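You operate a simulated robot arm through the tools that you are given. There is no shell and no other tool. Be economical: measure what you need, move in short steps, check, and stop when the job is done.

You are at the controls of a simulated robot arm. One attempt, no reset.

JOB
Light the large lamp from the long board with the dial at 3, then stand it in the low crate.
Fine: in the round socket; push the brass bar in before switching on, switch off before drawing it back; no higher number, and leave the dial there; never lift hot glass.

Only the result counts: the job must be done as asked and must still hold three seconds after the hand-in. Knocking over, shifting, dropping, spilling or breaking anything else fails it.

ROBOT AND FRAMES
A 6-joint arm with a two-finger parallel gripper, fixed in place. Base frame: the origin is at the foot of the arm, x ahead of it, y to its left, z up; the work surface is at about z = 0.815. Lengths are in m, angles in rad, forces in N, time in s.
With the tool pointing down near the work surface it reaches from about 0.26 to 0.68 m from the base axis. Its first joint turns from -1.152 to 1.152 rad. Payload 2.9 kg.
The TCP is the grasp point between the finger pads, 0.03 m short of the fingertips. In the tool frame z runs along the fingers and y along their closing line. Largest opening 0.11 m; finger width 0.02, thickness 0.01; the body of the gripper, 0.048 by 0.112 m, starts 0.055 m behind the TCP.
Orientation is that of the tool frame in the base frame, as a unit quaternion [x, y, z, w]. With the fingers straight down and closing along the base's y, the tool's x points along the base's -x, its y along +y and its z along -z.

CONTROLS
- The arm moves only by the tool move_arm. Its argument "deltas" is a list of rows, each a list of 3 entries, a list of its own where there are three numbers: the turn, a rotation vector about the base's x, y, z in degrees, then the shift along the base's x, y, z in m, then the gripper command, from -1 (shut) to 1 (fully open), values between in proportion. In form: [[[rx, ry, rz], [x, y, z], gripper], ...]. A call has 1 to 10 rows; each row is the pose to reach, as a shift and turn from the pose commanded when the call began. A row lasts 0.2 s, in which the tool goes at most 0.05 m and 0.15 rad; a call with a longer step from one row to the next is refused whole, and so is a gripper value outside its range. A pose out of reach is approached as far as the arm can. The call stops where the force on the tool passes 50 N (or 10 N more than at its start, if that is more) or the arm is blocked; 0.2 s more then pass. The fingers move at their own pace (about 0.108 m/s each) and stop on an object; they squeeze with about 35 N. The grip force told is the motor's: it shows also when the fingers shut on nothing. Time passes only in rows, and 0.2 s behind the last, so rows that repeat a pose let the fingers close. The reply holds the time, the measured pose of the TCP, the force on the tool along the base axes, the opening and the grip force, in the units named above and with some noise, with the torque about the TCP (base axes, N m) and any sound that the robot's microphone picked up.
- Cameras (640 x 400 px; columns grow to the right, rows downward): "scene" is fixed at [0.0729, 0.4241, 1.3973]; the picture's right is [-0.80, -0.60, 0.00], its down [-0.27, 0.36, -0.90] and it looks along [0.54, -0.72, -0.45] (base axes); focal length 327 px, centre (320, 200). "wrist" rides on the gripper at [0.072, 0.017, -0.103] in the tool frame; the picture's right is [-0.23, 0.97, 0.00], its down [-0.76, -0.18, -0.62] and it looks along [-0.61, -0.14, 0.78] (tool axes); focal length 222 px, centre (320, 200). There is no depth. A picture from a camera that has moved, and an enlarged one, comes with that camera's place and axes in the base frame and with its lens.
- snapshot(camera): a new picture of that camera. No time passes.
- zoom(camera, box): a new picture of the part [left, top, right, bottom] of that camera's present view, enlarged. No time passes.
- hand_in(): hands the job in; it is judged then, once.

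Go step by step. Nothing tells you positions but the pictures and the camera data: compare them with the known pose of the tool, close in by small moves and look again before you grip or let go. The budget is 120 turns and 68 pictures, counting those below and the enlarged ones. Unless the task says otherwise, let go and move clear before handing in, and close with one line.

The tools are called after ">>>" by a JSON object that holds its "fn" and its "kwargs". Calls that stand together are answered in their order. move_arm: Moves the arm, as the interface text tells. Its arguments: {"type":"object","properties":{"deltas":{"type":"array","items":{"type":"array"}}},"required":["deltas"]} The other tools are called the same way: snapshot (camera) takes a picture; zoom (camera, box) takes an enlarged picture of a part of a camera's view; hand_in () hands the job in.

At the start:

```text
time: 0.0
tcp_pos: [0.4254, -0.0439, 1.179]
ee_rot: [-0.001, 1.0, -0.001, 0.0]
ft_force: [0.3, 0.0, 0.1]
torque: [0.02, -0.01, 0.02]
width: 0.1102
grasp_force: 0.0
```

scene: 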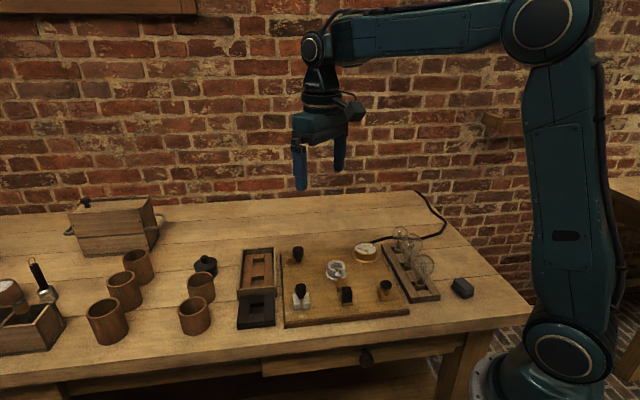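
wrist: 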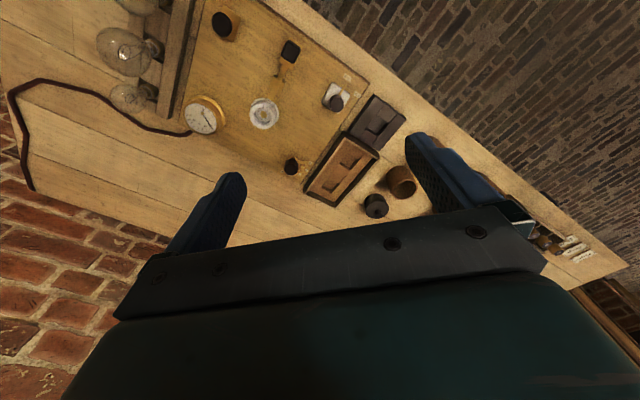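

I see a control board with a dial, knobs and sockets, a long board holding bulbs, and two crates beside it. I'll zoom in to identify the parts.

>>> {"fn": "zoom", "kwargs": {"camera": "scene", "box": [270, 220, 420, 330]}}

>>> {"fn": "zoom", "kwargs": {"camera": "scene", "box": [360, 210, 490, 310]}}

>>> {"fn": "zoom", "kwargs": {"camera": "scene", "box": [170, 235, 300, 340]}}

>>> {"fn": "zoom", "kwargs": {"camera": "wrist", "box": [60, 0, 440, 230]}}

```text
3.64 times, centred on (345, 275) of scene
camera zoom: at [0.0729, 0.4241, 1.3973], right [-0.8, -0.6, 0.0], down [-0.27, 0.36, -0.9], along [0.54, -0.72, -0.45], focal length 1190 px, centre (229, -73)
```

zoom: 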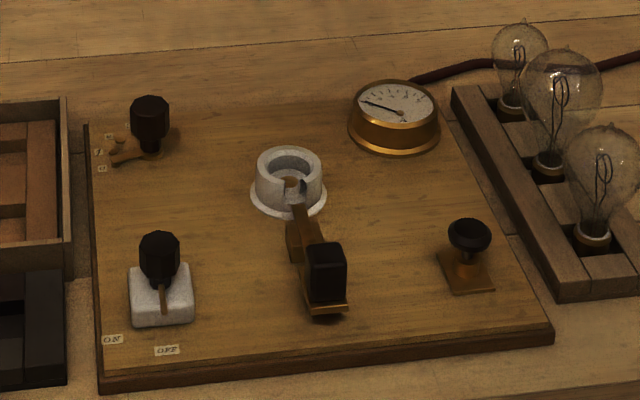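

```text
4.00 times, centred on (425, 260) of scene
camera zoom: at [0.0729, 0.4241, 1.3973], right [-0.8, -0.6, 0.0], down [-0.27, 0.36, -0.9], along [0.54, -0.72, -0.45], focal length 1309 px, centre (-100, -40)
```

zoom: 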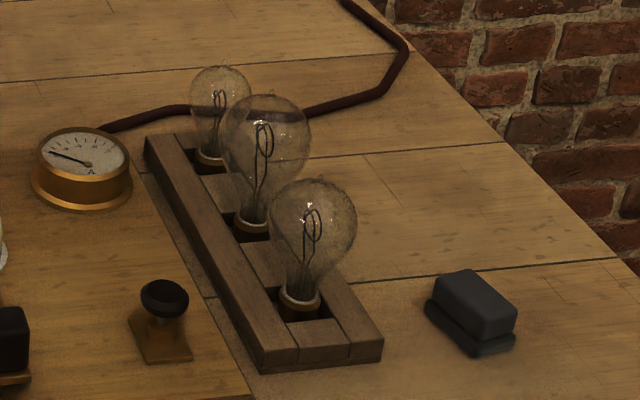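

```text
3.81 times, centred on (235, 288) of scene
camera zoom: at [0.0729, 0.4241, 1.3973], right [-0.8, -0.6, 0.0], down [-0.27, 0.36, -0.9], along [0.54, -0.72, -0.45], focal length 1247 px, centre (644, -133)
```

zoom: 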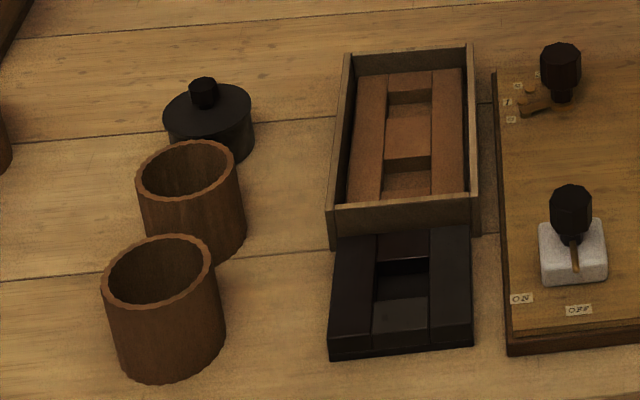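

```text
1.68 times, centred on (250, 115) of wrist
camera zoom: at [0.3532, -0.0289, 1.282], right [0.23, 0.97, 0.0], down [0.76, -0.18, 0.62], along [0.61, -0.14, -0.78], focal length 374 px, centre (438, 343)
```

zoom: 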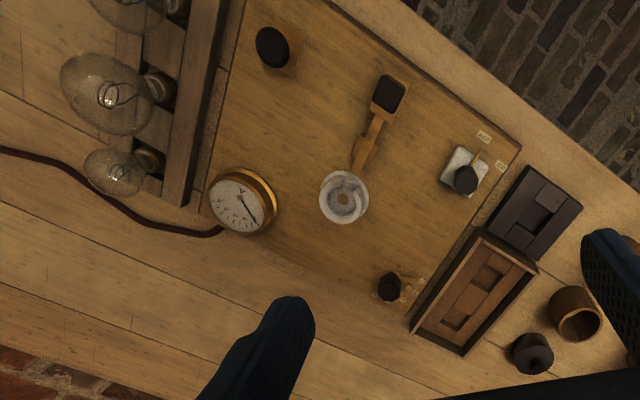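

The board is turned about 45°: socket near (0.46,-0.17), dial knob near (0.58,-0.15), switch near (0.47,-0.02), bar handle near (0.38,-0.08). I'll move closer above the dial to read it.

>>> {"fn": "move_arm", "kwargs": {"deltas": [[[0, 0, 0], [0.025, -0.015, -0.03], 1], [[0, 0, 0], [0.05, -0.03, -0.06], 1], [[0, 0, 0], [0.075, -0.045, -0.09], 1], [[0, 0, 0], [0.1, -0.06, -0.12], 1]]}}

>>> {"fn": "snapshot", "kwargs": {"camera": "wrist"}}

>>> {"fn": "zoom", "kwargs": {"camera": "scene", "box": [280, 235, 320, 260]}}

```text
time: 1.0
tcp_pos: [0.5262, -0.1041, 1.0588]
ee_rot: [0.001, 1.0, 0.0, -0.001]
ft_force: [-0.6, -0.5, 0.3]
torque: [0.01, -0.01, 0.01]
width: 0.1098
grasp_force: 0.0
```

```text
61 pictures are left
camera wrist: at [0.4537, -0.0886, 1.1628], right [0.23, 0.97, 0.0], down [0.76, -0.18, 0.62], along [0.61, -0.14, -0.78], focal length 222 px, centre (320, 200)
```

wrist: 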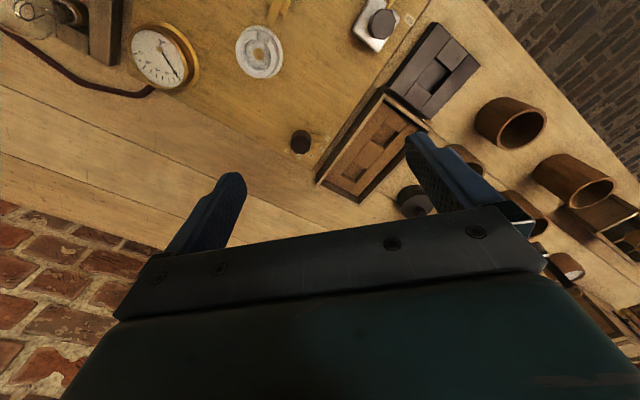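

```text
16.00 times, centred on (300, 248) of scene
camera zoom: at [0.0729, 0.4241, 1.3973], right [-0.8, -0.6, 0.0], down [-0.27, 0.36, -0.9], along [0.54, -0.72, -0.45], focal length 5238 px, centre (640, -560)
```

zoom: 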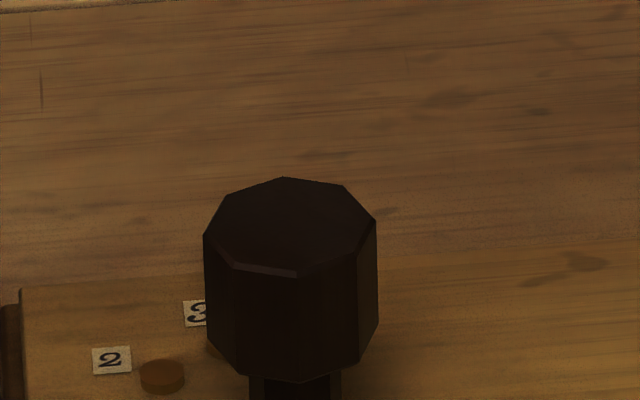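

The dial knob has studs with numbers. I'll zoom in on it from both cameras.

>>> {"fn": "zoom", "kwargs": {"camera": "scene", "box": [280, 242, 320, 267]}}

>>> {"fn": "zoom", "kwargs": {"camera": "wrist", "box": [260, 110, 356, 170]}}

>>> {"fn": "zoom", "kwargs": {"camera": "wrist", "box": [300, 0, 492, 200]}}

```text
16.00 times, centred on (300, 254) of scene
camera zoom: at [0.0729, 0.4241, 1.3973], right [-0.8, -0.6, 0.0], down [-0.27, 0.36, -0.9], along [0.54, -0.72, -0.45], focal length 5238 px, centre (640, -672)
```

zoom: 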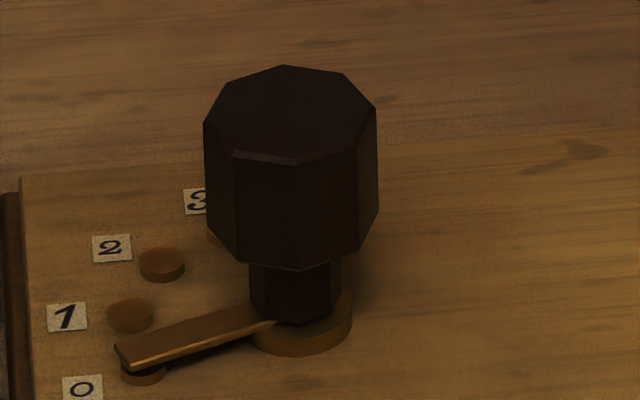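

```text
6.67 times, centred on (308, 140) of wrist
camera zoom: at [0.4537, -0.0886, 1.1628], right [0.23, 0.97, 0.0], down [0.76, -0.18, 0.62], along [0.61, -0.14, -0.78], focal length 1481 px, centre (400, 600)
```

zoom: 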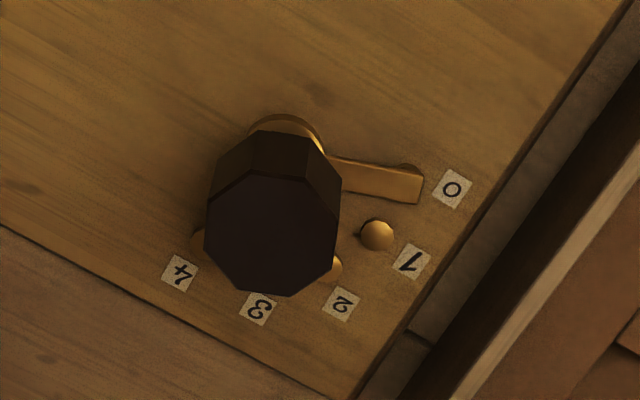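

```text
2.00 times, centred on (396, 100) of wrist
camera zoom: at [0.4537, -0.0886, 1.1628], right [0.23, 0.97, 0.0], down [0.76, -0.18, 0.62], along [0.61, -0.14, -0.78], focal length 444 px, centre (168, 400)
```

zoom: 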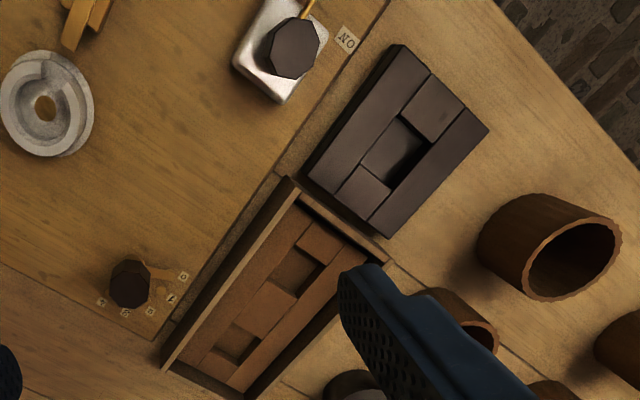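

The dial is at 0; 3 is 90° clockwise from there, seen from above. Next I'll look at the switch and bar from above, then the bulbs.

>>> {"fn": "move_arm", "kwargs": {"deltas": [[[0, 0, 0], [-0.045, 0.015, -0.01], 1], [[0, 0, 0], [-0.09, 0.02, -0.02], 1], [[0, 0, 0], [-0.135, 0.02, -0.02], 1]]}}

>>> {"fn": "zoom", "kwargs": {"camera": "wrist", "box": [140, 0, 440, 190]}}

>>> {"fn": "move_arm", "kwargs": {"deltas": [[[0, 0, 0], [-0.04, -0.03, 0], 1], [[0, 0, 0], [-0.07, -0.06, 0], 1], [[0, 0, 0], [-0.07, -0.1, 0], 1]]}}

>>> {"fn": "snapshot", "kwargs": {"camera": "wrist"}}

```text
time: 1.8
tcp_pos: [0.3914, -0.0835, 1.0375]
ee_rot: [-0.001, 1.0, 0.0, -0.001]
ft_force: [0.2, -0.4, 0.3]
torque: [0.02, -0.02, 0.0]
width: 0.11
grasp_force: 0.0
```

```text
2.11 times, centred on (290, 95) of wrist
camera zoom: at [0.3184, -0.0679, 1.142], right [0.23, 0.97, 0.0], down [0.76, -0.18, 0.62], along [0.61, -0.14, -0.78], focal length 468 px, centre (383, 421)
```

zoom: 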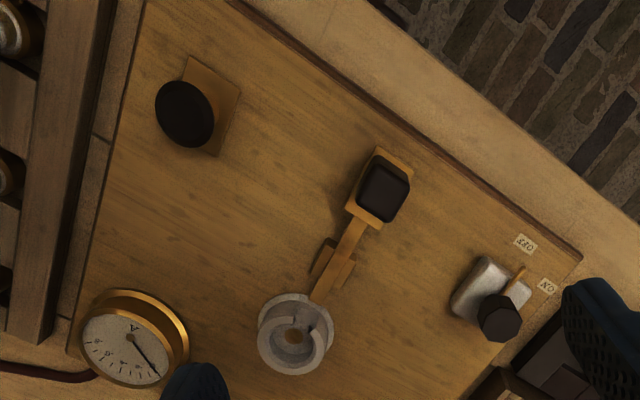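

```text
time: 2.6
tcp_pos: [0.3199, -0.1856, 1.0388]
ee_rot: [0.0, 1.0, 0.0, 0.0]
ft_force: [0.1, -0.3, 0.2]
torque: [0.01, -0.01, 0.0]
width: 0.1102
grasp_force: 0.2
```

```text
55 pictures are left
camera wrist: at [0.2472, -0.1689, 1.1423], right [0.23, 0.97, 0.0], down [0.76, -0.18, 0.62], along [0.61, -0.14, -0.78], focal length 222 px, centre (320, 200)
```

wrist: 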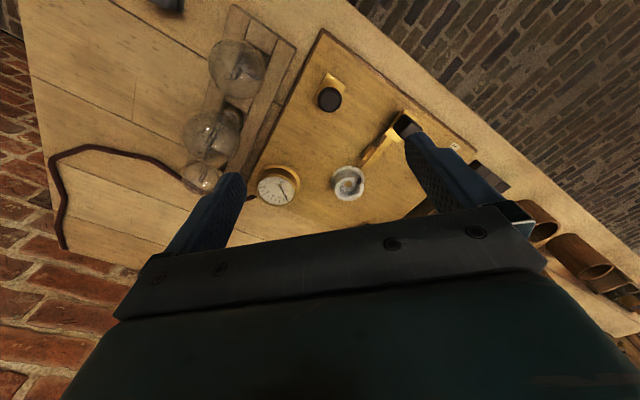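

Now zoom on the bulbs from this viewpoint.

>>> {"fn": "zoom", "kwargs": {"camera": "wrist", "box": [160, 0, 320, 200]}}

>>> {"fn": "zoom", "kwargs": {"camera": "scene", "box": [385, 222, 449, 305]}}

```text
2.00 times, centred on (240, 100) of wrist
camera zoom: at [0.2472, -0.1689, 1.1423], right [0.23, 0.97, 0.0], down [0.76, -0.18, 0.62], along [0.61, -0.14, -0.78], focal length 444 px, centre (480, 400)
```

zoom: 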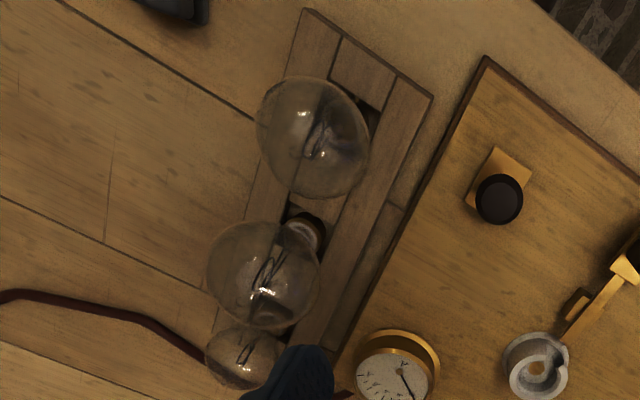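

```text
4.82 times, centred on (417, 264) of scene
camera zoom: at [0.0729, 0.4242, 1.3973], right [-0.8, -0.6, 0.0], down [-0.27, 0.36, -0.9], along [0.54, -0.72, -0.45], focal length 1578 px, centre (-148, -106)
```

zoom: 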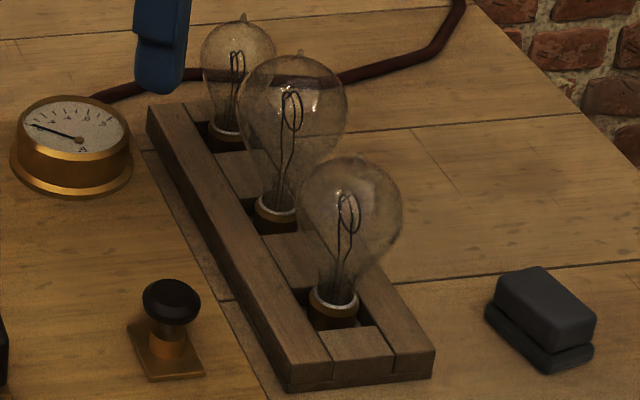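

Measured widths are about 46, 53 and 60 mm, so the middle bulb is the large one, with its axis near (0.320,-0.316) and centre at z≈0.893. I'll turn the tool so the fingers close across the rack, and hover above it.

>>> {"fn": "move_arm", "kwargs": {"deltas": [[[0, 0, -7.4], [0, -0.02, 0], 1], [[0, 0, -14.7], [0, -0.045, 0], 1], [[0, 0, -22], [0, -0.065, 0], 1], [[0, 0, -29.3], [0, -0.09, 0], 1], [[0, 0, -36.7], [0, -0.11, 0], 1], [[0, 0, -44], [0, -0.13, 0], 1]]}}

>>> {"fn": "snapshot", "kwargs": {"camera": "wrist"}}

>>> {"fn": "zoom", "kwargs": {"camera": "scene", "box": [370, 165, 470, 305]}}

```text
time: 4.0
tcp_pos: [0.3205, -0.3143, 1.0387]
ee_rot: [0.374, 0.927, 0.0, 0.0]
ft_force: [0.5, -1.0, -0.3]
torque: [-0.02, -0.03, 0.02]
width: 0.1101
grasp_force: 0.0
```

```text
52 pictures are left
camera wrist: at [0.2806, -0.2537, 1.142], right [0.84, 0.54, 0.0], down [0.42, -0.66, 0.62], along [0.34, -0.52, -0.78], focal length 222 px, centre (320, 200)
```

wrist: 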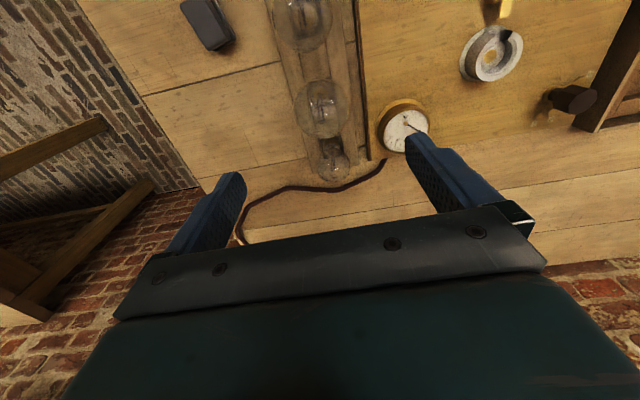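

```text
2.86 times, centred on (420, 235) of scene
camera zoom: at [0.0729, 0.4241, 1.3973], right [-0.8, -0.6, 0.0], down [-0.27, 0.36, -0.9], along [0.54, -0.72, -0.45], focal length 935 px, centre (34, 100)
```

zoom: 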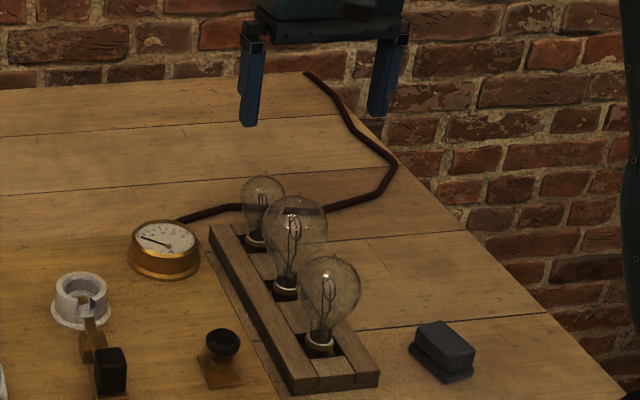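

The gripper is centred over the bulb. I'll lower partway with the fingers narrowed a little, and check.

>>> {"fn": "move_arm", "kwargs": {"deltas": [[[0, 0, 0], [0, 0, -0.03], 0.64], [[0, 0, 0], [0, 0, -0.06], 0.64], [[0, 0, 0], [0, 0, -0.09], 0.64], [[0, 0, 0], [0, 0, -0.11], 0.64]]}}

>>> {"fn": "snapshot", "kwargs": {"camera": "wrist"}}

>>> {"fn": "zoom", "kwargs": {"camera": "scene", "box": [370, 195, 470, 305]}}

```text
time: 5.0
tcp_pos: [0.3212, -0.3141, 0.9274]
ee_rot: [0.375, 0.927, 0.0, 0.0]
ft_force: [0.0, 0.0, -0.2]
torque: [0.01, 0.01, 0.04]
width: 0.0902
grasp_force: 0.2
```

```text
50 pictures are left
camera wrist: at [0.2806, -0.2533, 1.0319], right [0.84, 0.54, 0.0], down [0.42, -0.66, 0.62], along [0.34, -0.52, -0.78], focal length 222 px, centre (320, 200)
```

wrist: 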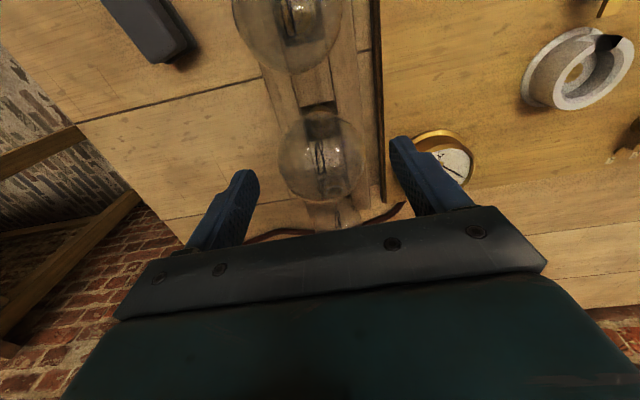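

```text
3.64 times, centred on (420, 250) of scene
camera zoom: at [0.0729, 0.4241, 1.3973], right [-0.8, -0.6, 0.0], down [-0.27, 0.36, -0.9], along [0.54, -0.72, -0.45], focal length 1190 px, centre (-44, 18)
```

zoom: 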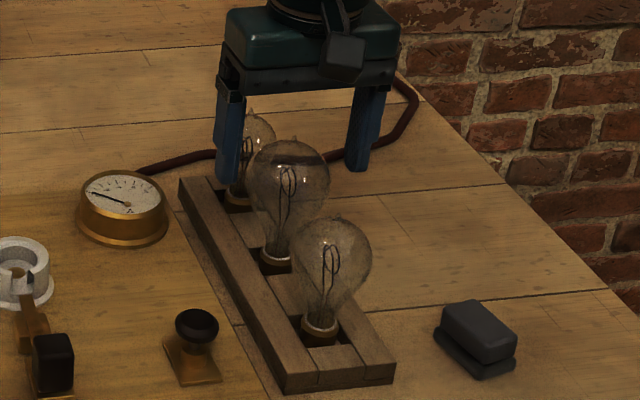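

The alignment is good, (0.3216,-0.314) in the wrist view. I'll lower to the bulb's equator and close.

>>> {"fn": "move_arm", "kwargs": {"deltas": [[[0, 0, 0], [0, 0, -0.018], 0.64], [[0, 0, 0], [0, 0, -0.036], 0.64], [[0, 0, 0], [0, 0, -0.036], 0.3], [[0, 0, 0], [0, 0, -0.036], 0.0], [[0, 0, 0], [0, 0, -0.036], -0.3], [[0, 0, 0], [0, 0, -0.036], -0.3]]}}

>>> {"fn": "zoom", "kwargs": {"camera": "scene", "box": [370, 195, 470, 305]}}

```text
time: 6.4
tcp_pos: [0.3212, -0.3142, 0.892]
ee_rot: [0.375, 0.927, 0.0, 0.0]
ft_force: [-0.8, 0.8, 0.1]
torque: [-0.01, -0.03, 0.01]
width: 0.0588
grasp_force: 29.4
```

```text
3.64 times, centred on (420, 250) of scene
camera zoom: at [0.0729, 0.4241, 1.3973], right [-0.8, -0.6, 0.0], down [-0.27, 0.36, -0.9], along [0.54, -0.72, -0.45], focal length 1190 px, centre (-44, 18)
```

zoom: 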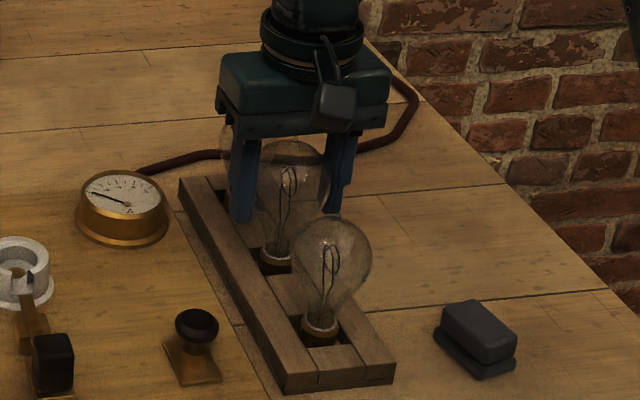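

Gripped at 58.8 mm. I'll lift straight up and look at the lamp base.

>>> {"fn": "move_arm", "kwargs": {"deltas": [[[0, 0, 0], [0, 0, 0.02], -0.3], [[0, 0, 0], [0, 0, 0.05], -0.3], [[0, 0, 0], [0, 0, 0.08], -0.3], [[0, 0, 0], [0, 0, 0.11], -0.3]]}}

>>> {"fn": "zoom", "kwargs": {"camera": "scene", "box": [300, 165, 470, 305]}}

```text
time: 7.4
tcp_pos: [0.3208, -0.3157, 1.0025]
ee_rot: [0.374, 0.927, 0.0, 0.0]
ft_force: [0.8, -0.7, -0.1]
torque: [0.0, 0.01, -0.02]
width: 0.0586
grasp_force: 29.8
```

```text
2.86 times, centred on (385, 235) of scene
camera zoom: at [0.0729, 0.4241, 1.3973], right [-0.8, -0.6, 0.0], down [-0.27, 0.36, -0.9], along [0.54, -0.72, -0.45], focal length 935 px, centre (134, 100)
```

zoom: 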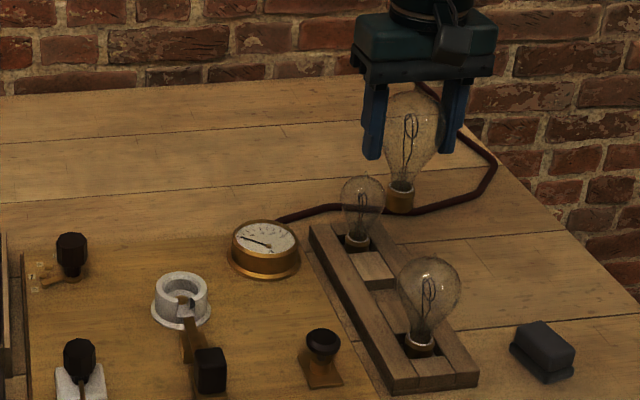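

The lamp hangs straight; its base is about 25 mm wide and about 0.08 below the TCP. I'll carry it over the round socket at (0.462,-0.167).

>>> {"fn": "move_arm", "kwargs": {"deltas": [[[0, 0, 0], [0.025, 0.027, 0], -0.3], [[0, 0, 0], [0.055, 0.058, 0], -0.3], [[0, 0, 0], [0.085, 0.09, 0], -0.3], [[0, 0, 0], [0.115, 0.12, 0], -0.3], [[0, 0, 0], [0.141, 0.148, 0], -0.3], [[0, 0, 0], [0.141, 0.148, 0], -0.3]]}}

>>> {"fn": "snapshot", "kwargs": {"camera": "wrist"}}

>>> {"fn": "zoom", "kwargs": {"camera": "scene", "box": [285, 180, 405, 320]}}

```text
time: 8.8
tcp_pos: [0.4609, -0.1674, 1.0017]
ee_rot: [0.374, 0.927, 0.0, 0.001]
ft_force: [0.5, 0.5, -1.1]
torque: [-0.04, 0.0, -0.02]
width: 0.0586
grasp_force: 30.0
```

```text
46 pictures are left
camera wrist: at [0.4212, -0.1056, 1.106], right [0.84, 0.54, 0.0], down [0.42, -0.66, 0.62], along [0.34, -0.52, -0.78], focal length 222 px, centre (320, 200)
```

wrist: 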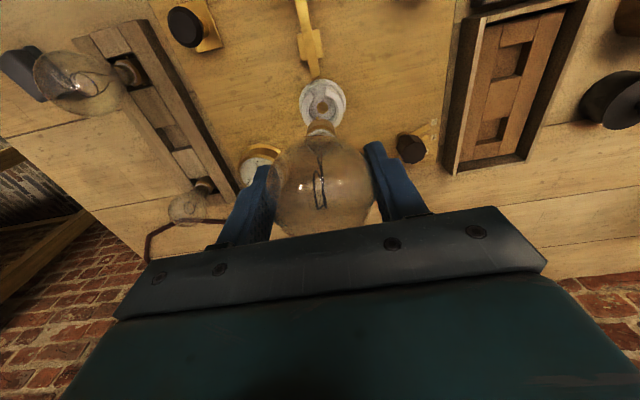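

```text
2.86 times, centred on (345, 250) of scene
camera zoom: at [0.0729, 0.4242, 1.3973], right [-0.8, -0.6, 0.0], down [-0.27, 0.36, -0.9], along [0.54, -0.72, -0.45], focal length 935 px, centre (249, 57)
```

zoom: 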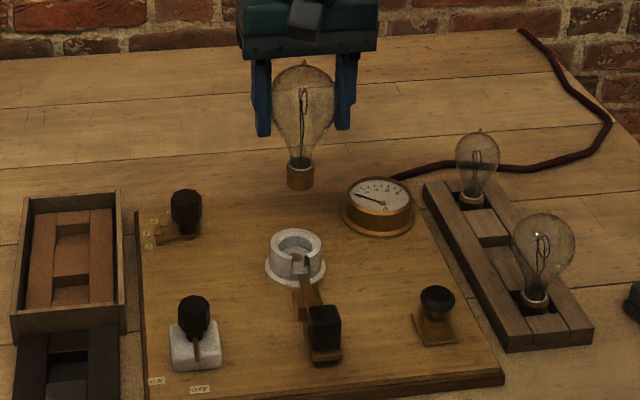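

The lamp is close to the socket axis. I'll zoom in from the wrist to refine the alignment.

>>> {"fn": "zoom", "kwargs": {"camera": "wrist", "box": [270, 60, 370, 150]}}

>>> {"fn": "zoom", "kwargs": {"camera": "scene", "box": [305, 220, 375, 300]}}

```text
4.44 times, centred on (320, 105) of wrist
camera zoom: at [0.4212, -0.1056, 1.106], right [0.84, 0.54, 0.0], down [0.42, -0.66, 0.62], along [0.34, -0.52, -0.78], focal length 987 px, centre (320, 622)
```

zoom: 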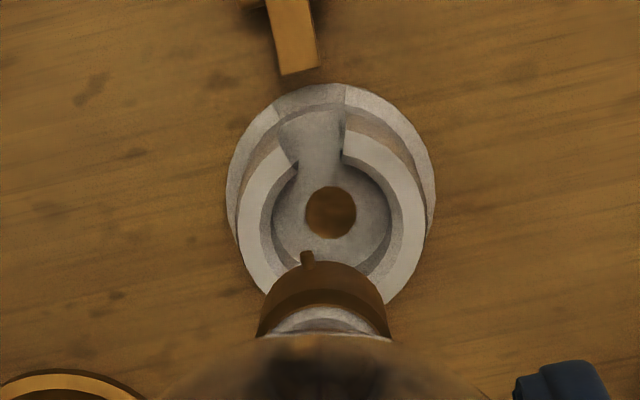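

```text
5.00 times, centred on (340, 260) of scene
camera zoom: at [0.0729, 0.4242, 1.3973], right [-0.8, -0.6, 0.0], down [-0.27, 0.36, -0.9], along [0.54, -0.72, -0.45], focal length 1637 px, centre (220, -100)
```

zoom: 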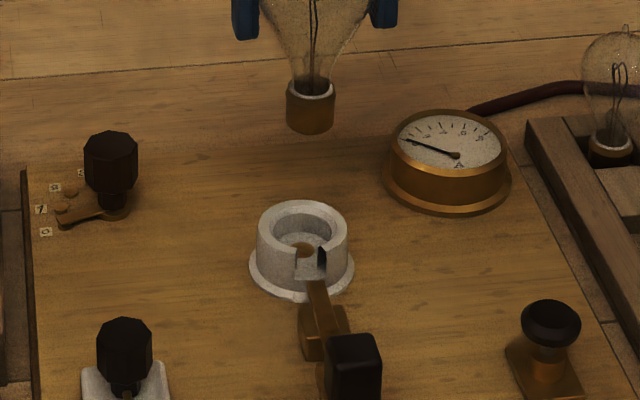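

The lamp base carries a small pin facing the bar side, which lines up with the socket's slot. I'll descend to just above the rim and recheck.

>>> {"fn": "move_arm", "kwargs": {"deltas": [[[0, 0, 0], [0.002, -0.001, -0.025], -0.3], [[0, 0, 0], [0.002, -0.001, -0.05], -0.3], [[0, 0, 0], [0.002, -0.001, -0.05], -0.3]]}}

>>> {"fn": "zoom", "kwargs": {"camera": "wrist", "box": [270, 60, 370, 150]}}

>>> {"fn": "zoom", "kwargs": {"camera": "scene", "box": [310, 230, 370, 298]}}

```text
time: 9.6
tcp_pos: [0.464, -0.1688, 0.9521]
ee_rot: [0.375, 0.927, 0.0, 0.001]
ft_force: [-0.6, -0.3, -0.9]
torque: [0.03, -0.01, 0.03]
width: 0.0587
grasp_force: 29.8
```

```text
4.44 times, centred on (320, 105) of wrist
camera zoom: at [0.4236, -0.1066, 1.0557], right [0.84, 0.54, 0.0], down [0.42, -0.66, 0.62], along [0.34, -0.52, -0.78], focal length 987 px, centre (320, 622)
```

zoom: 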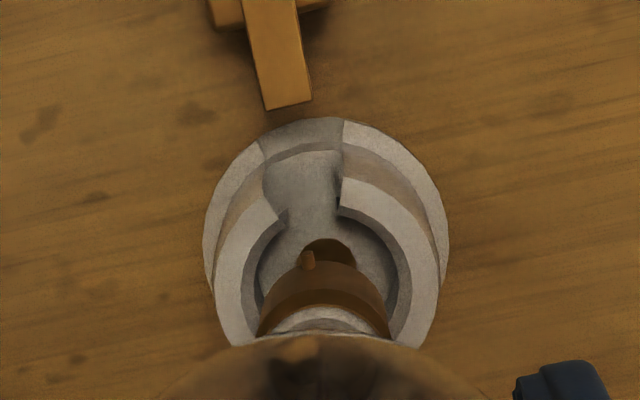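

```text
5.88 times, centred on (340, 264) of scene
camera zoom: at [0.0729, 0.4241, 1.3973], right [-0.8, -0.6, 0.0], down [-0.27, 0.36, -0.9], along [0.54, -0.72, -0.45], focal length 1926 px, centre (202, -176)
```

zoom: 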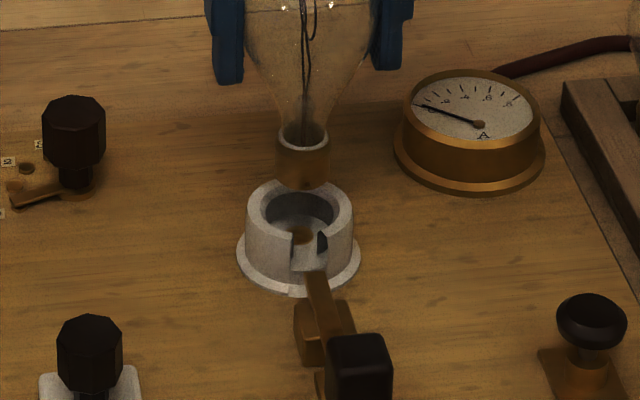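

Nearly concentric. I'll nudge +1 mm in x, descend 20 mm and look again.

>>> {"fn": "move_arm", "kwargs": {"deltas": [[[0, 0, 0], [0.001, 0, -0.01], -0.3], [[0, 0, 0], [0.001, 0, -0.018], -0.3], [[0, 0, 0], [0.001, 0, -0.018], -0.3]]}}

>>> {"fn": "zoom", "kwargs": {"camera": "wrist", "box": [270, 60, 370, 150]}}

>>> {"fn": "zoom", "kwargs": {"camera": "scene", "box": [310, 230, 370, 298]}}

```text
time: 10.4
tcp_pos: [0.4644, -0.1681, 0.9341]
ee_rot: [0.374, 0.927, 0.0, -0.001]
ft_force: [-1.1, 0.1, -1.0]
torque: [-0.03, 0.02, 0.0]
width: 0.0588
grasp_force: 30.5
```

```text
4.44 times, centred on (320, 105) of wrist
camera zoom: at [0.4242, -0.1062, 1.0381], right [0.84, 0.54, 0.0], down [0.42, -0.66, 0.62], along [0.34, -0.52, -0.78], focal length 987 px, centre (320, 622)
```

zoom: 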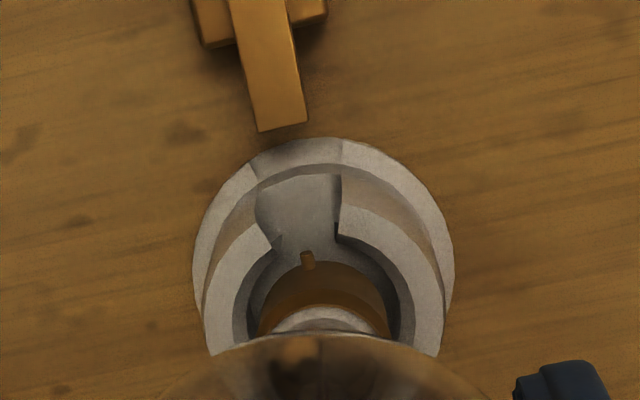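

```text
5.88 times, centred on (340, 264) of scene
camera zoom: at [0.0729, 0.4241, 1.3973], right [-0.8, -0.6, 0.0], down [-0.27, 0.36, -0.9], along [0.54, -0.72, -0.45], focal length 1926 px, centre (202, -176)
```

zoom: 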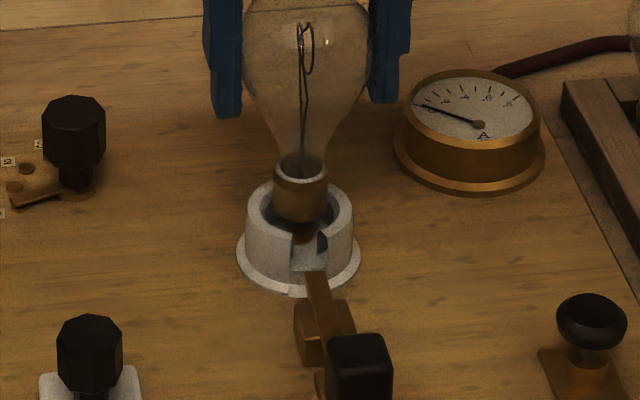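

The base is entering the bore cleanly. I'll lower gently, watching the force.

>>> {"fn": "move_arm", "kwargs": {"deltas": [[[0, 0, 0], [0, 0, -0.004], -0.3], [[0, 0, 0], [0, 0, -0.008], -0.3], [[0, 0, 0], [0, 0, -0.011], -0.3], [[0, 0, 0], [0, 0, -0.013], -0.3]]}}

>>> {"fn": "zoom", "kwargs": {"camera": "scene", "box": [310, 230, 370, 298]}}

```text
time: 11.4
tcp_pos: [0.4641, -0.1682, 0.921]
ee_rot: [0.375, 0.927, 0.0, 0.0]
ft_force: [0.6, 0.6, 0.0]
torque: [0.03, 0.02, -0.01]
width: 0.0589
grasp_force: 30.4
```

```text
5.88 times, centred on (340, 264) of scene
camera zoom: at [0.0729, 0.4241, 1.3973], right [-0.8, -0.6, 0.0], down [-0.27, 0.36, -0.9], along [0.54, -0.72, -0.45], focal length 1926 px, centre (202, -176)
```

zoom: 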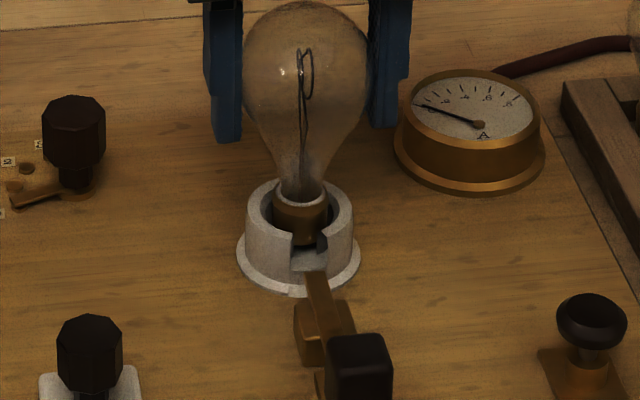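

>>> {"fn": "move_arm", "kwargs": {"deltas": [[[0, 0, 0], [0, 0, -0.002], -0.3], [[0, 0, 0], [0, 0, -0.004], -0.3]]}}

```text
time: 12.0
tcp_pos: [0.4647, -0.1678, 0.9167]
ee_rot: [0.375, 0.927, 0.0, -0.001]
ft_force: [0.0, 0.9, -0.6]
torque: [0.02, -0.02, -0.03]
width: 0.0587
grasp_force: 30.2
```

The lamp isn't touching the floor of the socket yet. I'll carry on in small steps.

>>> {"fn": "move_arm", "kwargs": {"deltas": [[[0, 0, 0], [0, 0, -0.0015], -0.3], [[0, 0, 0], [0, 0, -0.003], -0.3]]}}

>>> {"fn": "zoom", "kwargs": {"camera": "scene", "box": [310, 230, 370, 298]}}

```text
time: 12.6
tcp_pos: [0.4647, -0.1679, 0.9157]
ee_rot: [0.374, 0.927, 0.0, 0.001]
ft_force: [-4.5, 1.9, 17.9]
torque: [0.19, 0.47, 0.02]
width: 0.0589
grasp_force: 30.2
```

```text
5.88 times, centred on (340, 264) of scene
camera zoom: at [0.0725, 0.4243, 1.3973], right [-0.8, -0.6, 0.0], down [-0.27, 0.36, -0.9], along [0.54, -0.72, -0.45], focal length 1926 px, centre (202, -176)
```

zoom: 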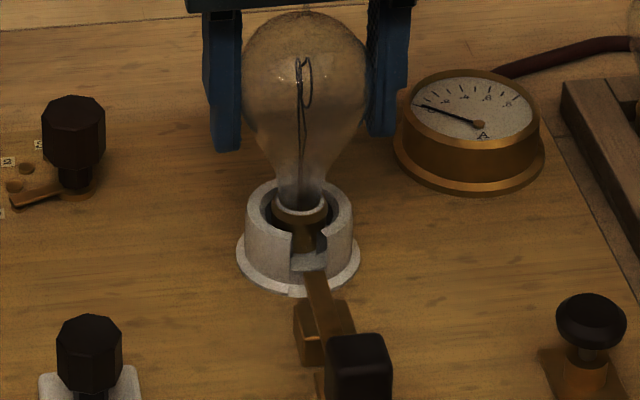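

Contact at 18 N: the lamp is seated. I'll ease off, open the fingers and rise.

>>> {"fn": "move_arm", "kwargs": {"deltas": [[[0, 0, 0], [0, 0, 0.002], -0.3], [[0, 0, 0], [0, 0, 0.002], 0.2], [[0, 0, 0], [0, 0, 0.002], 0.6], [[0, 0, 0], [0, 0, 0.002], 0.6], [[0, 0, 0], [0, 0, 0.03], 0.6], [[0, 0, 0], [0, 0, 0.06], 0.6], [[0, 0, 0], [0, 0, 0.1], 0.6]]}}

>>> {"fn": "zoom", "kwargs": {"camera": "scene", "box": [280, 210, 390, 310]}}

>>> {"fn": "zoom", "kwargs": {"camera": "wrist", "box": [230, 0, 410, 200]}}

```text
time: 14.2
tcp_pos: [0.4638, -0.1678, 1.0144]
ee_rot: [0.375, 0.927, 0.0, 0.0]
ft_force: [0.8, 0.0, -0.3]
torque: [0.0, 0.02, 0.02]
width: 0.088
grasp_force: 0.1
```

```text
4.00 times, centred on (335, 260) of scene
camera zoom: at [0.0729, 0.4241, 1.3973], right [-0.8, -0.6, 0.0], down [-0.27, 0.36, -0.9], along [0.54, -0.72, -0.45], focal length 1309 px, centre (260, -40)
```

zoom: 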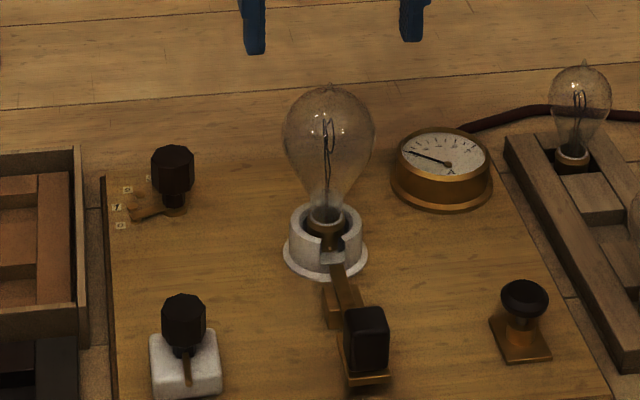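

```text
2.00 times, centred on (320, 100) of wrist
camera zoom: at [0.4237, -0.1063, 1.1184], right [0.84, 0.54, 0.0], down [0.42, -0.66, 0.62], along [0.34, -0.52, -0.78], focal length 444 px, centre (320, 400)
```

zoom: 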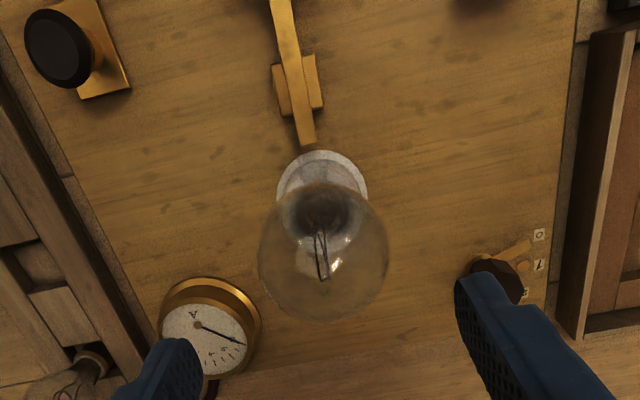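

The lamp stands upright in the socket with its pin at the slot. Next I'll hover over the brass bar's black handle for a close look.

>>> {"fn": "move_arm", "kwargs": {"deltas": [[[0, 0, 0], [-0.028, 0.028, 0], 0.6], [[0, 0, 0], [-0.056, 0.056, 0], 0.6], [[0, 0, 0], [-0.085, 0.085, -0.01], 0.6], [[0, 0, 0], [-0.085, 0.085, -0.02], 0.6]]}}

>>> {"fn": "snapshot", "kwargs": {"camera": "wrist"}}

>>> {"fn": "zoom", "kwargs": {"camera": "scene", "box": [310, 250, 380, 325]}}

```text
time: 15.2
tcp_pos: [0.3803, -0.0815, 0.9943]
ee_rot: [0.375, 0.927, 0.0, 0.001]
ft_force: [-0.2, 0.4, 0.4]
torque: [0.01, 0.04, 0.01]
width: 0.0877
grasp_force: 0.0
```

```text
34 pictures are left
camera wrist: at [0.339, -0.0206, 1.0977], right [0.84, 0.54, 0.0], down [0.42, -0.66, 0.62], along [0.34, -0.52, -0.78], focal length 222 px, centre (320, 200)
```

wrist: 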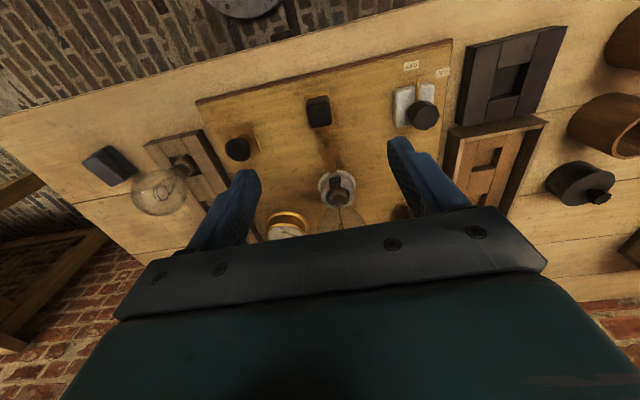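

```text
5.33 times, centred on (345, 288) of scene
camera zoom: at [0.0729, 0.4242, 1.3973], right [-0.8, -0.6, 0.0], down [-0.27, 0.36, -0.9], along [0.54, -0.72, -0.45], focal length 1746 px, centre (187, -267)
```

zoom: 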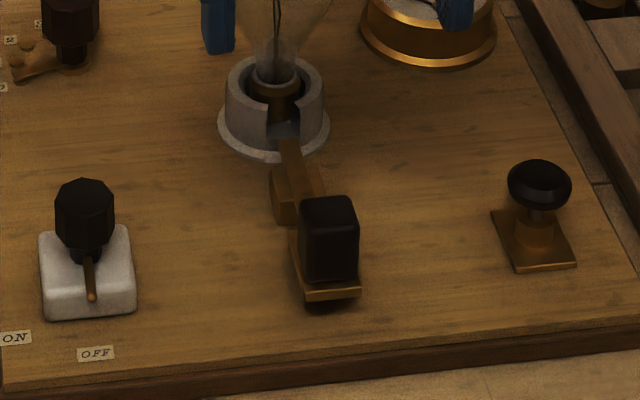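

Handle top is at about (0.3755,-0.080,0.873). I'll lower around it with the fingers either side and grip it.

>>> {"fn": "move_arm", "kwargs": {"deltas": [[[0, 0, 0], [-0.004, 0.002, -0.03], 0.2], [[0, 0, 0], [-0.004, 0.002, -0.07], 0.1], [[0, 0, 0], [-0.004, 0.002, -0.1], 0.1], [[0, 0, 0], [-0.004, 0.002, -0.117], 0.1]]}}

>>> {"fn": "zoom", "kwargs": {"camera": "scene", "box": [310, 240, 380, 325]}}

```text
time: 16.2
tcp_pos: [0.3744, -0.0822, 0.8768]
ee_rot: [0.374, 0.927, -0.001, 0.0]
ft_force: [0.2, 0.5, -0.2]
torque: [0.0, 0.0, 0.0]
width: 0.0606
grasp_force: 0.1
```

```text
4.71 times, centred on (345, 282) of scene
camera zoom: at [0.0729, 0.4241, 1.3973], right [-0.8, -0.6, 0.0], down [-0.27, 0.36, -0.9], along [0.54, -0.72, -0.45], focal length 1540 px, centre (202, -188)
```

zoom: 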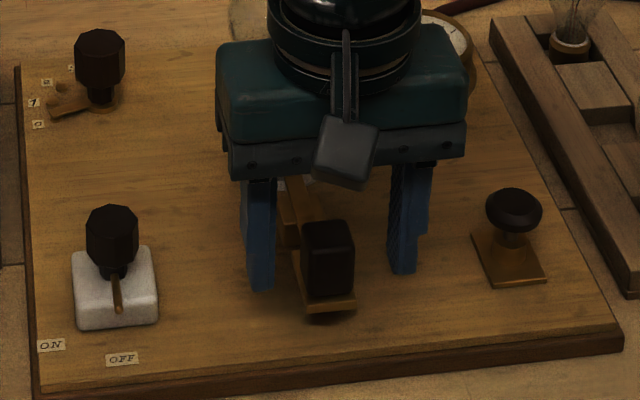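

The fingers straddle the handle. I'll shift 2–3 mm to centre on it and close gently.

>>> {"fn": "move_arm", "kwargs": {"deltas": [[[0, 0, 0], [0.002, 0.002, 0], 0.1], [[0, 0, 0], [0.002, 0.002, 0], -0.3], [[0, 0, 0], [0.002, 0.002, 0], -0.7], [[0, 0, 0], [0.002, 0.002, 0], -0.7]]}}

>>> {"fn": "zoom", "kwargs": {"camera": "scene", "box": [310, 240, 380, 325]}}

```text
time: 17.2
tcp_pos: [0.3768, -0.0792, 0.8766]
ee_rot: [0.377, 0.926, 0.0, 0.0]
ft_force: [-5.5, -4.9, -1.1]
torque: [-0.26, -0.09, -0.96]
width: 0.0238
grasp_force: 45.3
```

```text
4.71 times, centred on (345, 282) of scene
camera zoom: at [0.0728, 0.424, 1.3973], right [-0.8, -0.6, 0.0], down [-0.27, 0.36, -0.9], along [0.54, -0.72, -0.45], focal length 1540 px, centre (202, -188)
```

zoom: 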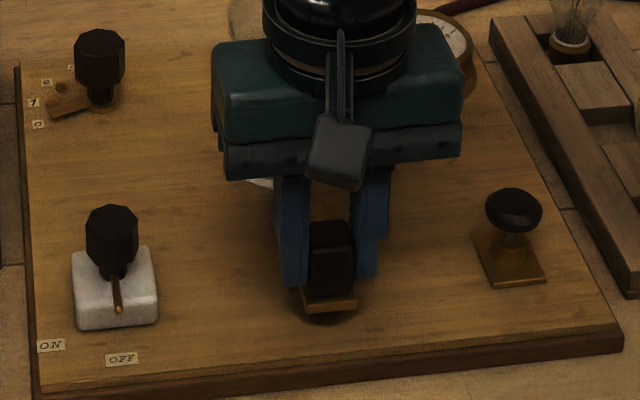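

Gripped. I'll relax the side load a little and push the bar toward the socket in small steps.

>>> {"fn": "move_arm", "kwargs": {"deltas": [[[0, 0, -1], [-0.001, -0.001, 0], -0.7], [[0, 0, -1], [0.0025, -0.0046, 0], -0.7], [[0, 0, -1], [0.006, -0.0082, 0], -0.7], [[0, 0, -1], [0.0095, -0.0118, 0], -0.7]]}}

>>> {"fn": "zoom", "kwargs": {"camera": "scene", "box": [310, 240, 380, 325]}}

```text
time: 18.2
tcp_pos: [0.3877, -0.09, 0.8761]
ee_rot: [0.382, 0.924, 0.0, -0.001]
ft_force: [2.3, 3.1, -16.6]
torque: [-0.19, -0.3, -0.03]
width: 0.0237
grasp_force: 45.3
```

```text
4.71 times, centred on (345, 282) of scene
camera zoom: at [0.0732, 0.4242, 1.3973], right [-0.8, -0.6, 0.0], down [-0.27, 0.36, -0.9], along [0.54, -0.72, -0.45], focal length 1540 px, centre (202, -188)
```

zoom: 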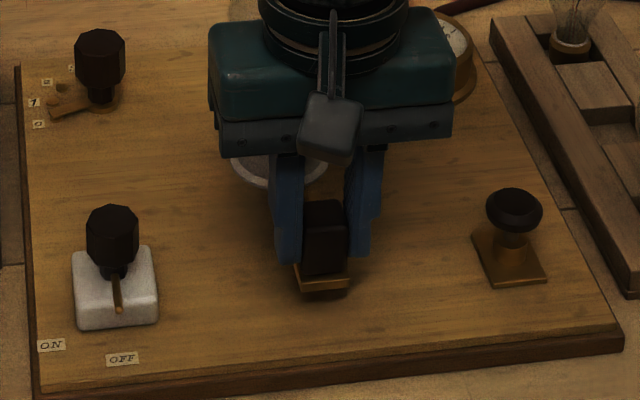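

The bar moved about 15 mm freely. I'll keep pushing until it meets a stop.

>>> {"fn": "move_arm", "kwargs": {"deltas": [[[0, 0, 0], [0.0028, -0.0028, -0.001], -0.7], [[0, 0, 0], [0.0057, -0.0056, -0.001], -0.7], [[0, 0, 0], [0.0085, -0.0084, -0.001], -0.7]]}}

```text
time: 19.0
tcp_pos: [0.3923, -0.0962, 0.8757]
ee_rot: [0.382, 0.924, 0.001, -0.005]
ft_force: [-21.0, 27.9, 14.3]
torque: [0.38, 0.32, -0.92]
width: 0.0242
grasp_force: 45.0
```

It met a stop after about 23 mm. I'll relax the push, release, rise and inspect.

>>> {"fn": "move_arm", "kwargs": {"deltas": [[[0, 0, 0], [-0.003, 0.003, 0], -0.7], [[0, 0, 0], [-0.003, 0.003, 0], -0.3], [[0, 0, 0], [-0.003, 0.003, 0], 0.1], [[0, 0, 0], [-0.003, 0.003, 0.03], 0.1], [[0, 0, 0], [-0.003, 0.003, 0.07], 0.1], [[0, 0, 0], [-0.02, 0.02, 0.11], 0.1]]}}

>>> {"fn": "zoom", "kwargs": {"camera": "wrist", "box": [240, 70, 440, 210]}}

>>> {"fn": "zoom", "kwargs": {"camera": "scene", "box": [290, 230, 370, 320]}}

```text
time: 20.4
tcp_pos: [0.3756, -0.0812, 0.9872]
ee_rot: [0.383, 0.924, 0.0, 0.0]
ft_force: [-0.1, 0.6, -0.7]
torque: [-0.02, -0.01, 0.03]
width: 0.0601
grasp_force: 0.2
```

```text
2.86 times, centred on (340, 140) of wrist
camera zoom: at [0.3356, -0.0168, 1.0906], right [0.85, 0.53, 0.0], down [0.41, -0.66, 0.62], along [0.33, -0.53, -0.78], focal length 635 px, centre (263, 371)
```

zoom: 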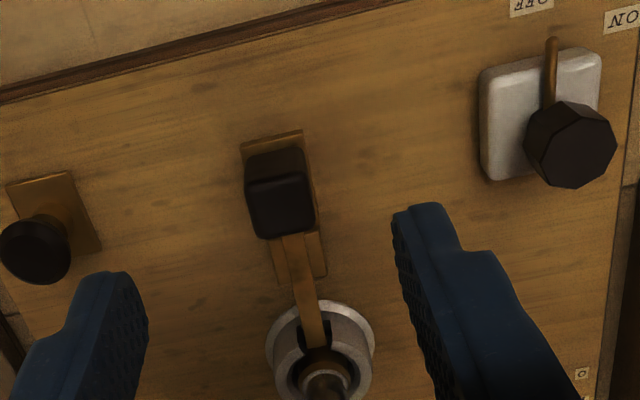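

```text
4.44 times, centred on (330, 275) of scene
camera zoom: at [0.073, 0.4241, 1.3973], right [-0.8, -0.6, 0.0], down [-0.27, 0.36, -0.9], along [0.54, -0.72, -0.45], focal length 1455 px, centre (276, -133)
```

zoom: 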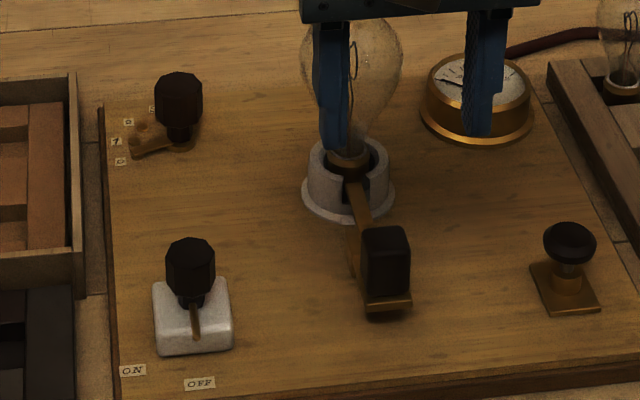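

The bar is now against the lamp's base. Next is the dial: I'll raise, swing over to (0.577,-0.143) and turn the tool ready for a 90° clockwise twist.

>>> {"fn": "move_arm", "kwargs": {"deltas": [[[0, 0, 8], [0, 0, 0.045], 0.1], [[0, 0, 16], [0.03, -0.01, 0.045], 0.1], [[0, 0, 24], [0.06, -0.02, 0.045], 0.1], [[0, 0, 32], [0.1, -0.03, 0.045], 0.1], [[0, 0, 40], [0.13, -0.04, 0.045], 0.1], [[0, 0, 48], [0.16, -0.05, 0.045], 0.1], [[0, 0, 56.5], [0.18, -0.056, 0.02], 0.1], [[0, 0, 65], [0.2014, -0.062, -0.02], 0.1]]}}

>>> {"fn": "snapshot", "kwargs": {"camera": "wrist"}}

>>> {"fn": "zoom", "kwargs": {"camera": "scene", "box": [270, 210, 350, 270]}}

```text
time: 22.2
tcp_pos: [0.5771, -0.1401, 0.9661]
ee_rot: [-0.174, 0.985, 0.0, -0.001]
ft_force: [-0.1, -0.1, 0.0]
torque: [-0.01, 0.0, 0.0]
width: 0.0607
grasp_force: 0.0
```

```text
27 pictures are left
camera wrist: at [0.5032, -0.1506, 1.0701], right [-0.12, 0.99, 0.0], down [0.78, 0.1, 0.62], along [0.62, 0.08, -0.78], focal length 222 px, centre (320, 200)
```

wrist: 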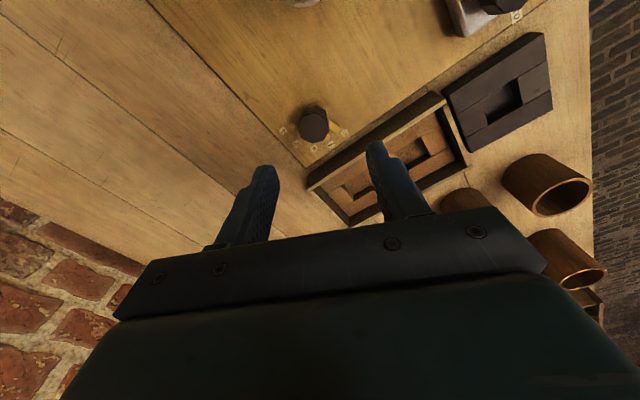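

```text
6.67 times, centred on (310, 240) of scene
camera zoom: at [0.0729, 0.4241, 1.3973], right [-0.8, -0.6, 0.0], down [-0.27, 0.36, -0.9], along [0.54, -0.72, -0.45], focal length 2182 px, centre (387, -67)
```

zoom: 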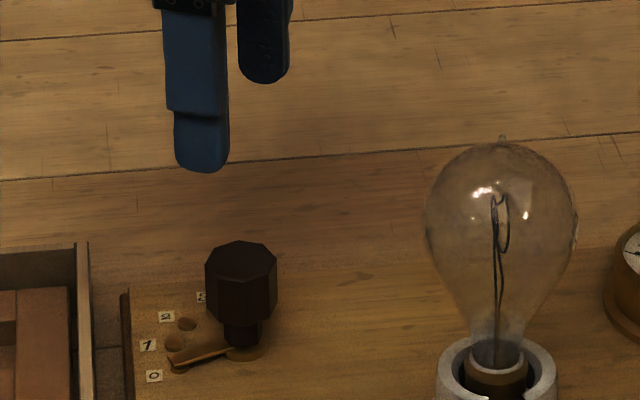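

Knob centre is about (0.576,-0.146), top z≈0.866, with flats along the pointer direction (65°). I'll turn the tool to match and keep the camera away from the bulb.

>>> {"fn": "move_arm", "kwargs": {"deltas": [[[0, 0, -7.5], [-0.001, -0.006, 0], 0.0], [[0, 0, -15], [-0.001, -0.006, 0], 0.0], [[0, 0, -22.5], [-0.001, -0.006, 0], 0.0], [[0, 0, -30], [-0.001, -0.006, 0], 0.0], [[0, 0, -37.5], [-0.001, -0.006, -0.02], 0.0], [[0, 0, -45], [-0.001, -0.006, -0.045], 0.0], [[0, 0, -45], [-0.001, -0.006, -0.045], 0.0]]}}

>>> {"fn": "zoom", "kwargs": {"camera": "wrist", "box": [200, 50, 460, 220]}}

>>> {"fn": "zoom", "kwargs": {"camera": "scene", "box": [270, 210, 350, 270]}}

```text
time: 23.8
tcp_pos: [0.5775, -0.1459, 0.9217]
ee_rot: [0.217, 0.976, 0.001, -0.001]
ft_force: [0.2, 0.9, -0.3]
torque: [-0.03, 0.0, -0.02]
width: 0.0552
grasp_force: 0.0
```

```text
2.35 times, centred on (330, 135) of wrist
camera zoom: at [0.5179, -0.1016, 1.0249], right [0.62, 0.79, 0.0], down [0.61, -0.48, 0.62], along [0.49, -0.39, -0.78], focal length 523 px, centre (296, 353)
```

zoom: 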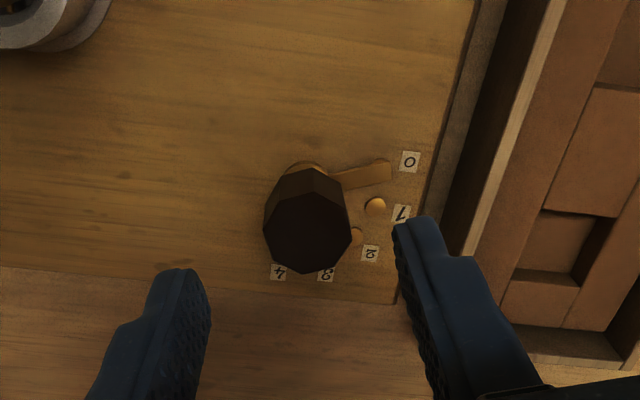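

```text
6.67 times, centred on (310, 240) of scene
camera zoom: at [0.0729, 0.4241, 1.3973], right [-0.8, -0.6, 0.0], down [-0.27, 0.36, -0.9], along [0.54, -0.72, -0.45], focal length 2182 px, centre (387, -67)
```

zoom: 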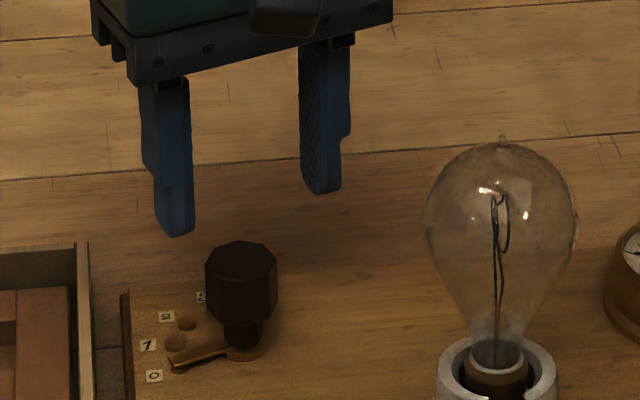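

Well centred. I'll lower over the knob and close.

>>> {"fn": "move_arm", "kwargs": {"deltas": [[[0, 0, 0], [0.001, 0, -0.02], 0.0], [[0, 0, 0], [0.001, 0, -0.04], 0.0], [[0, 0, 0], [0.001, 0, -0.047], 0.0], [[0, 0, 0], [0.001, 0, -0.047], -0.3], [[0, 0, 0], [0.001, 0, -0.047], -0.6], [[0, 0, 0], [0.001, 0, -0.047], -0.6]]}}

```text
time: 25.2
tcp_pos: [0.5784, -0.145, 0.8744]
ee_rot: [0.214, 0.977, 0.001, 0.001]
ft_force: [11.1, 17.7, -6.1]
torque: [-0.19, -0.52, 0.1]
width: 0.0296
grasp_force: 45.3
```

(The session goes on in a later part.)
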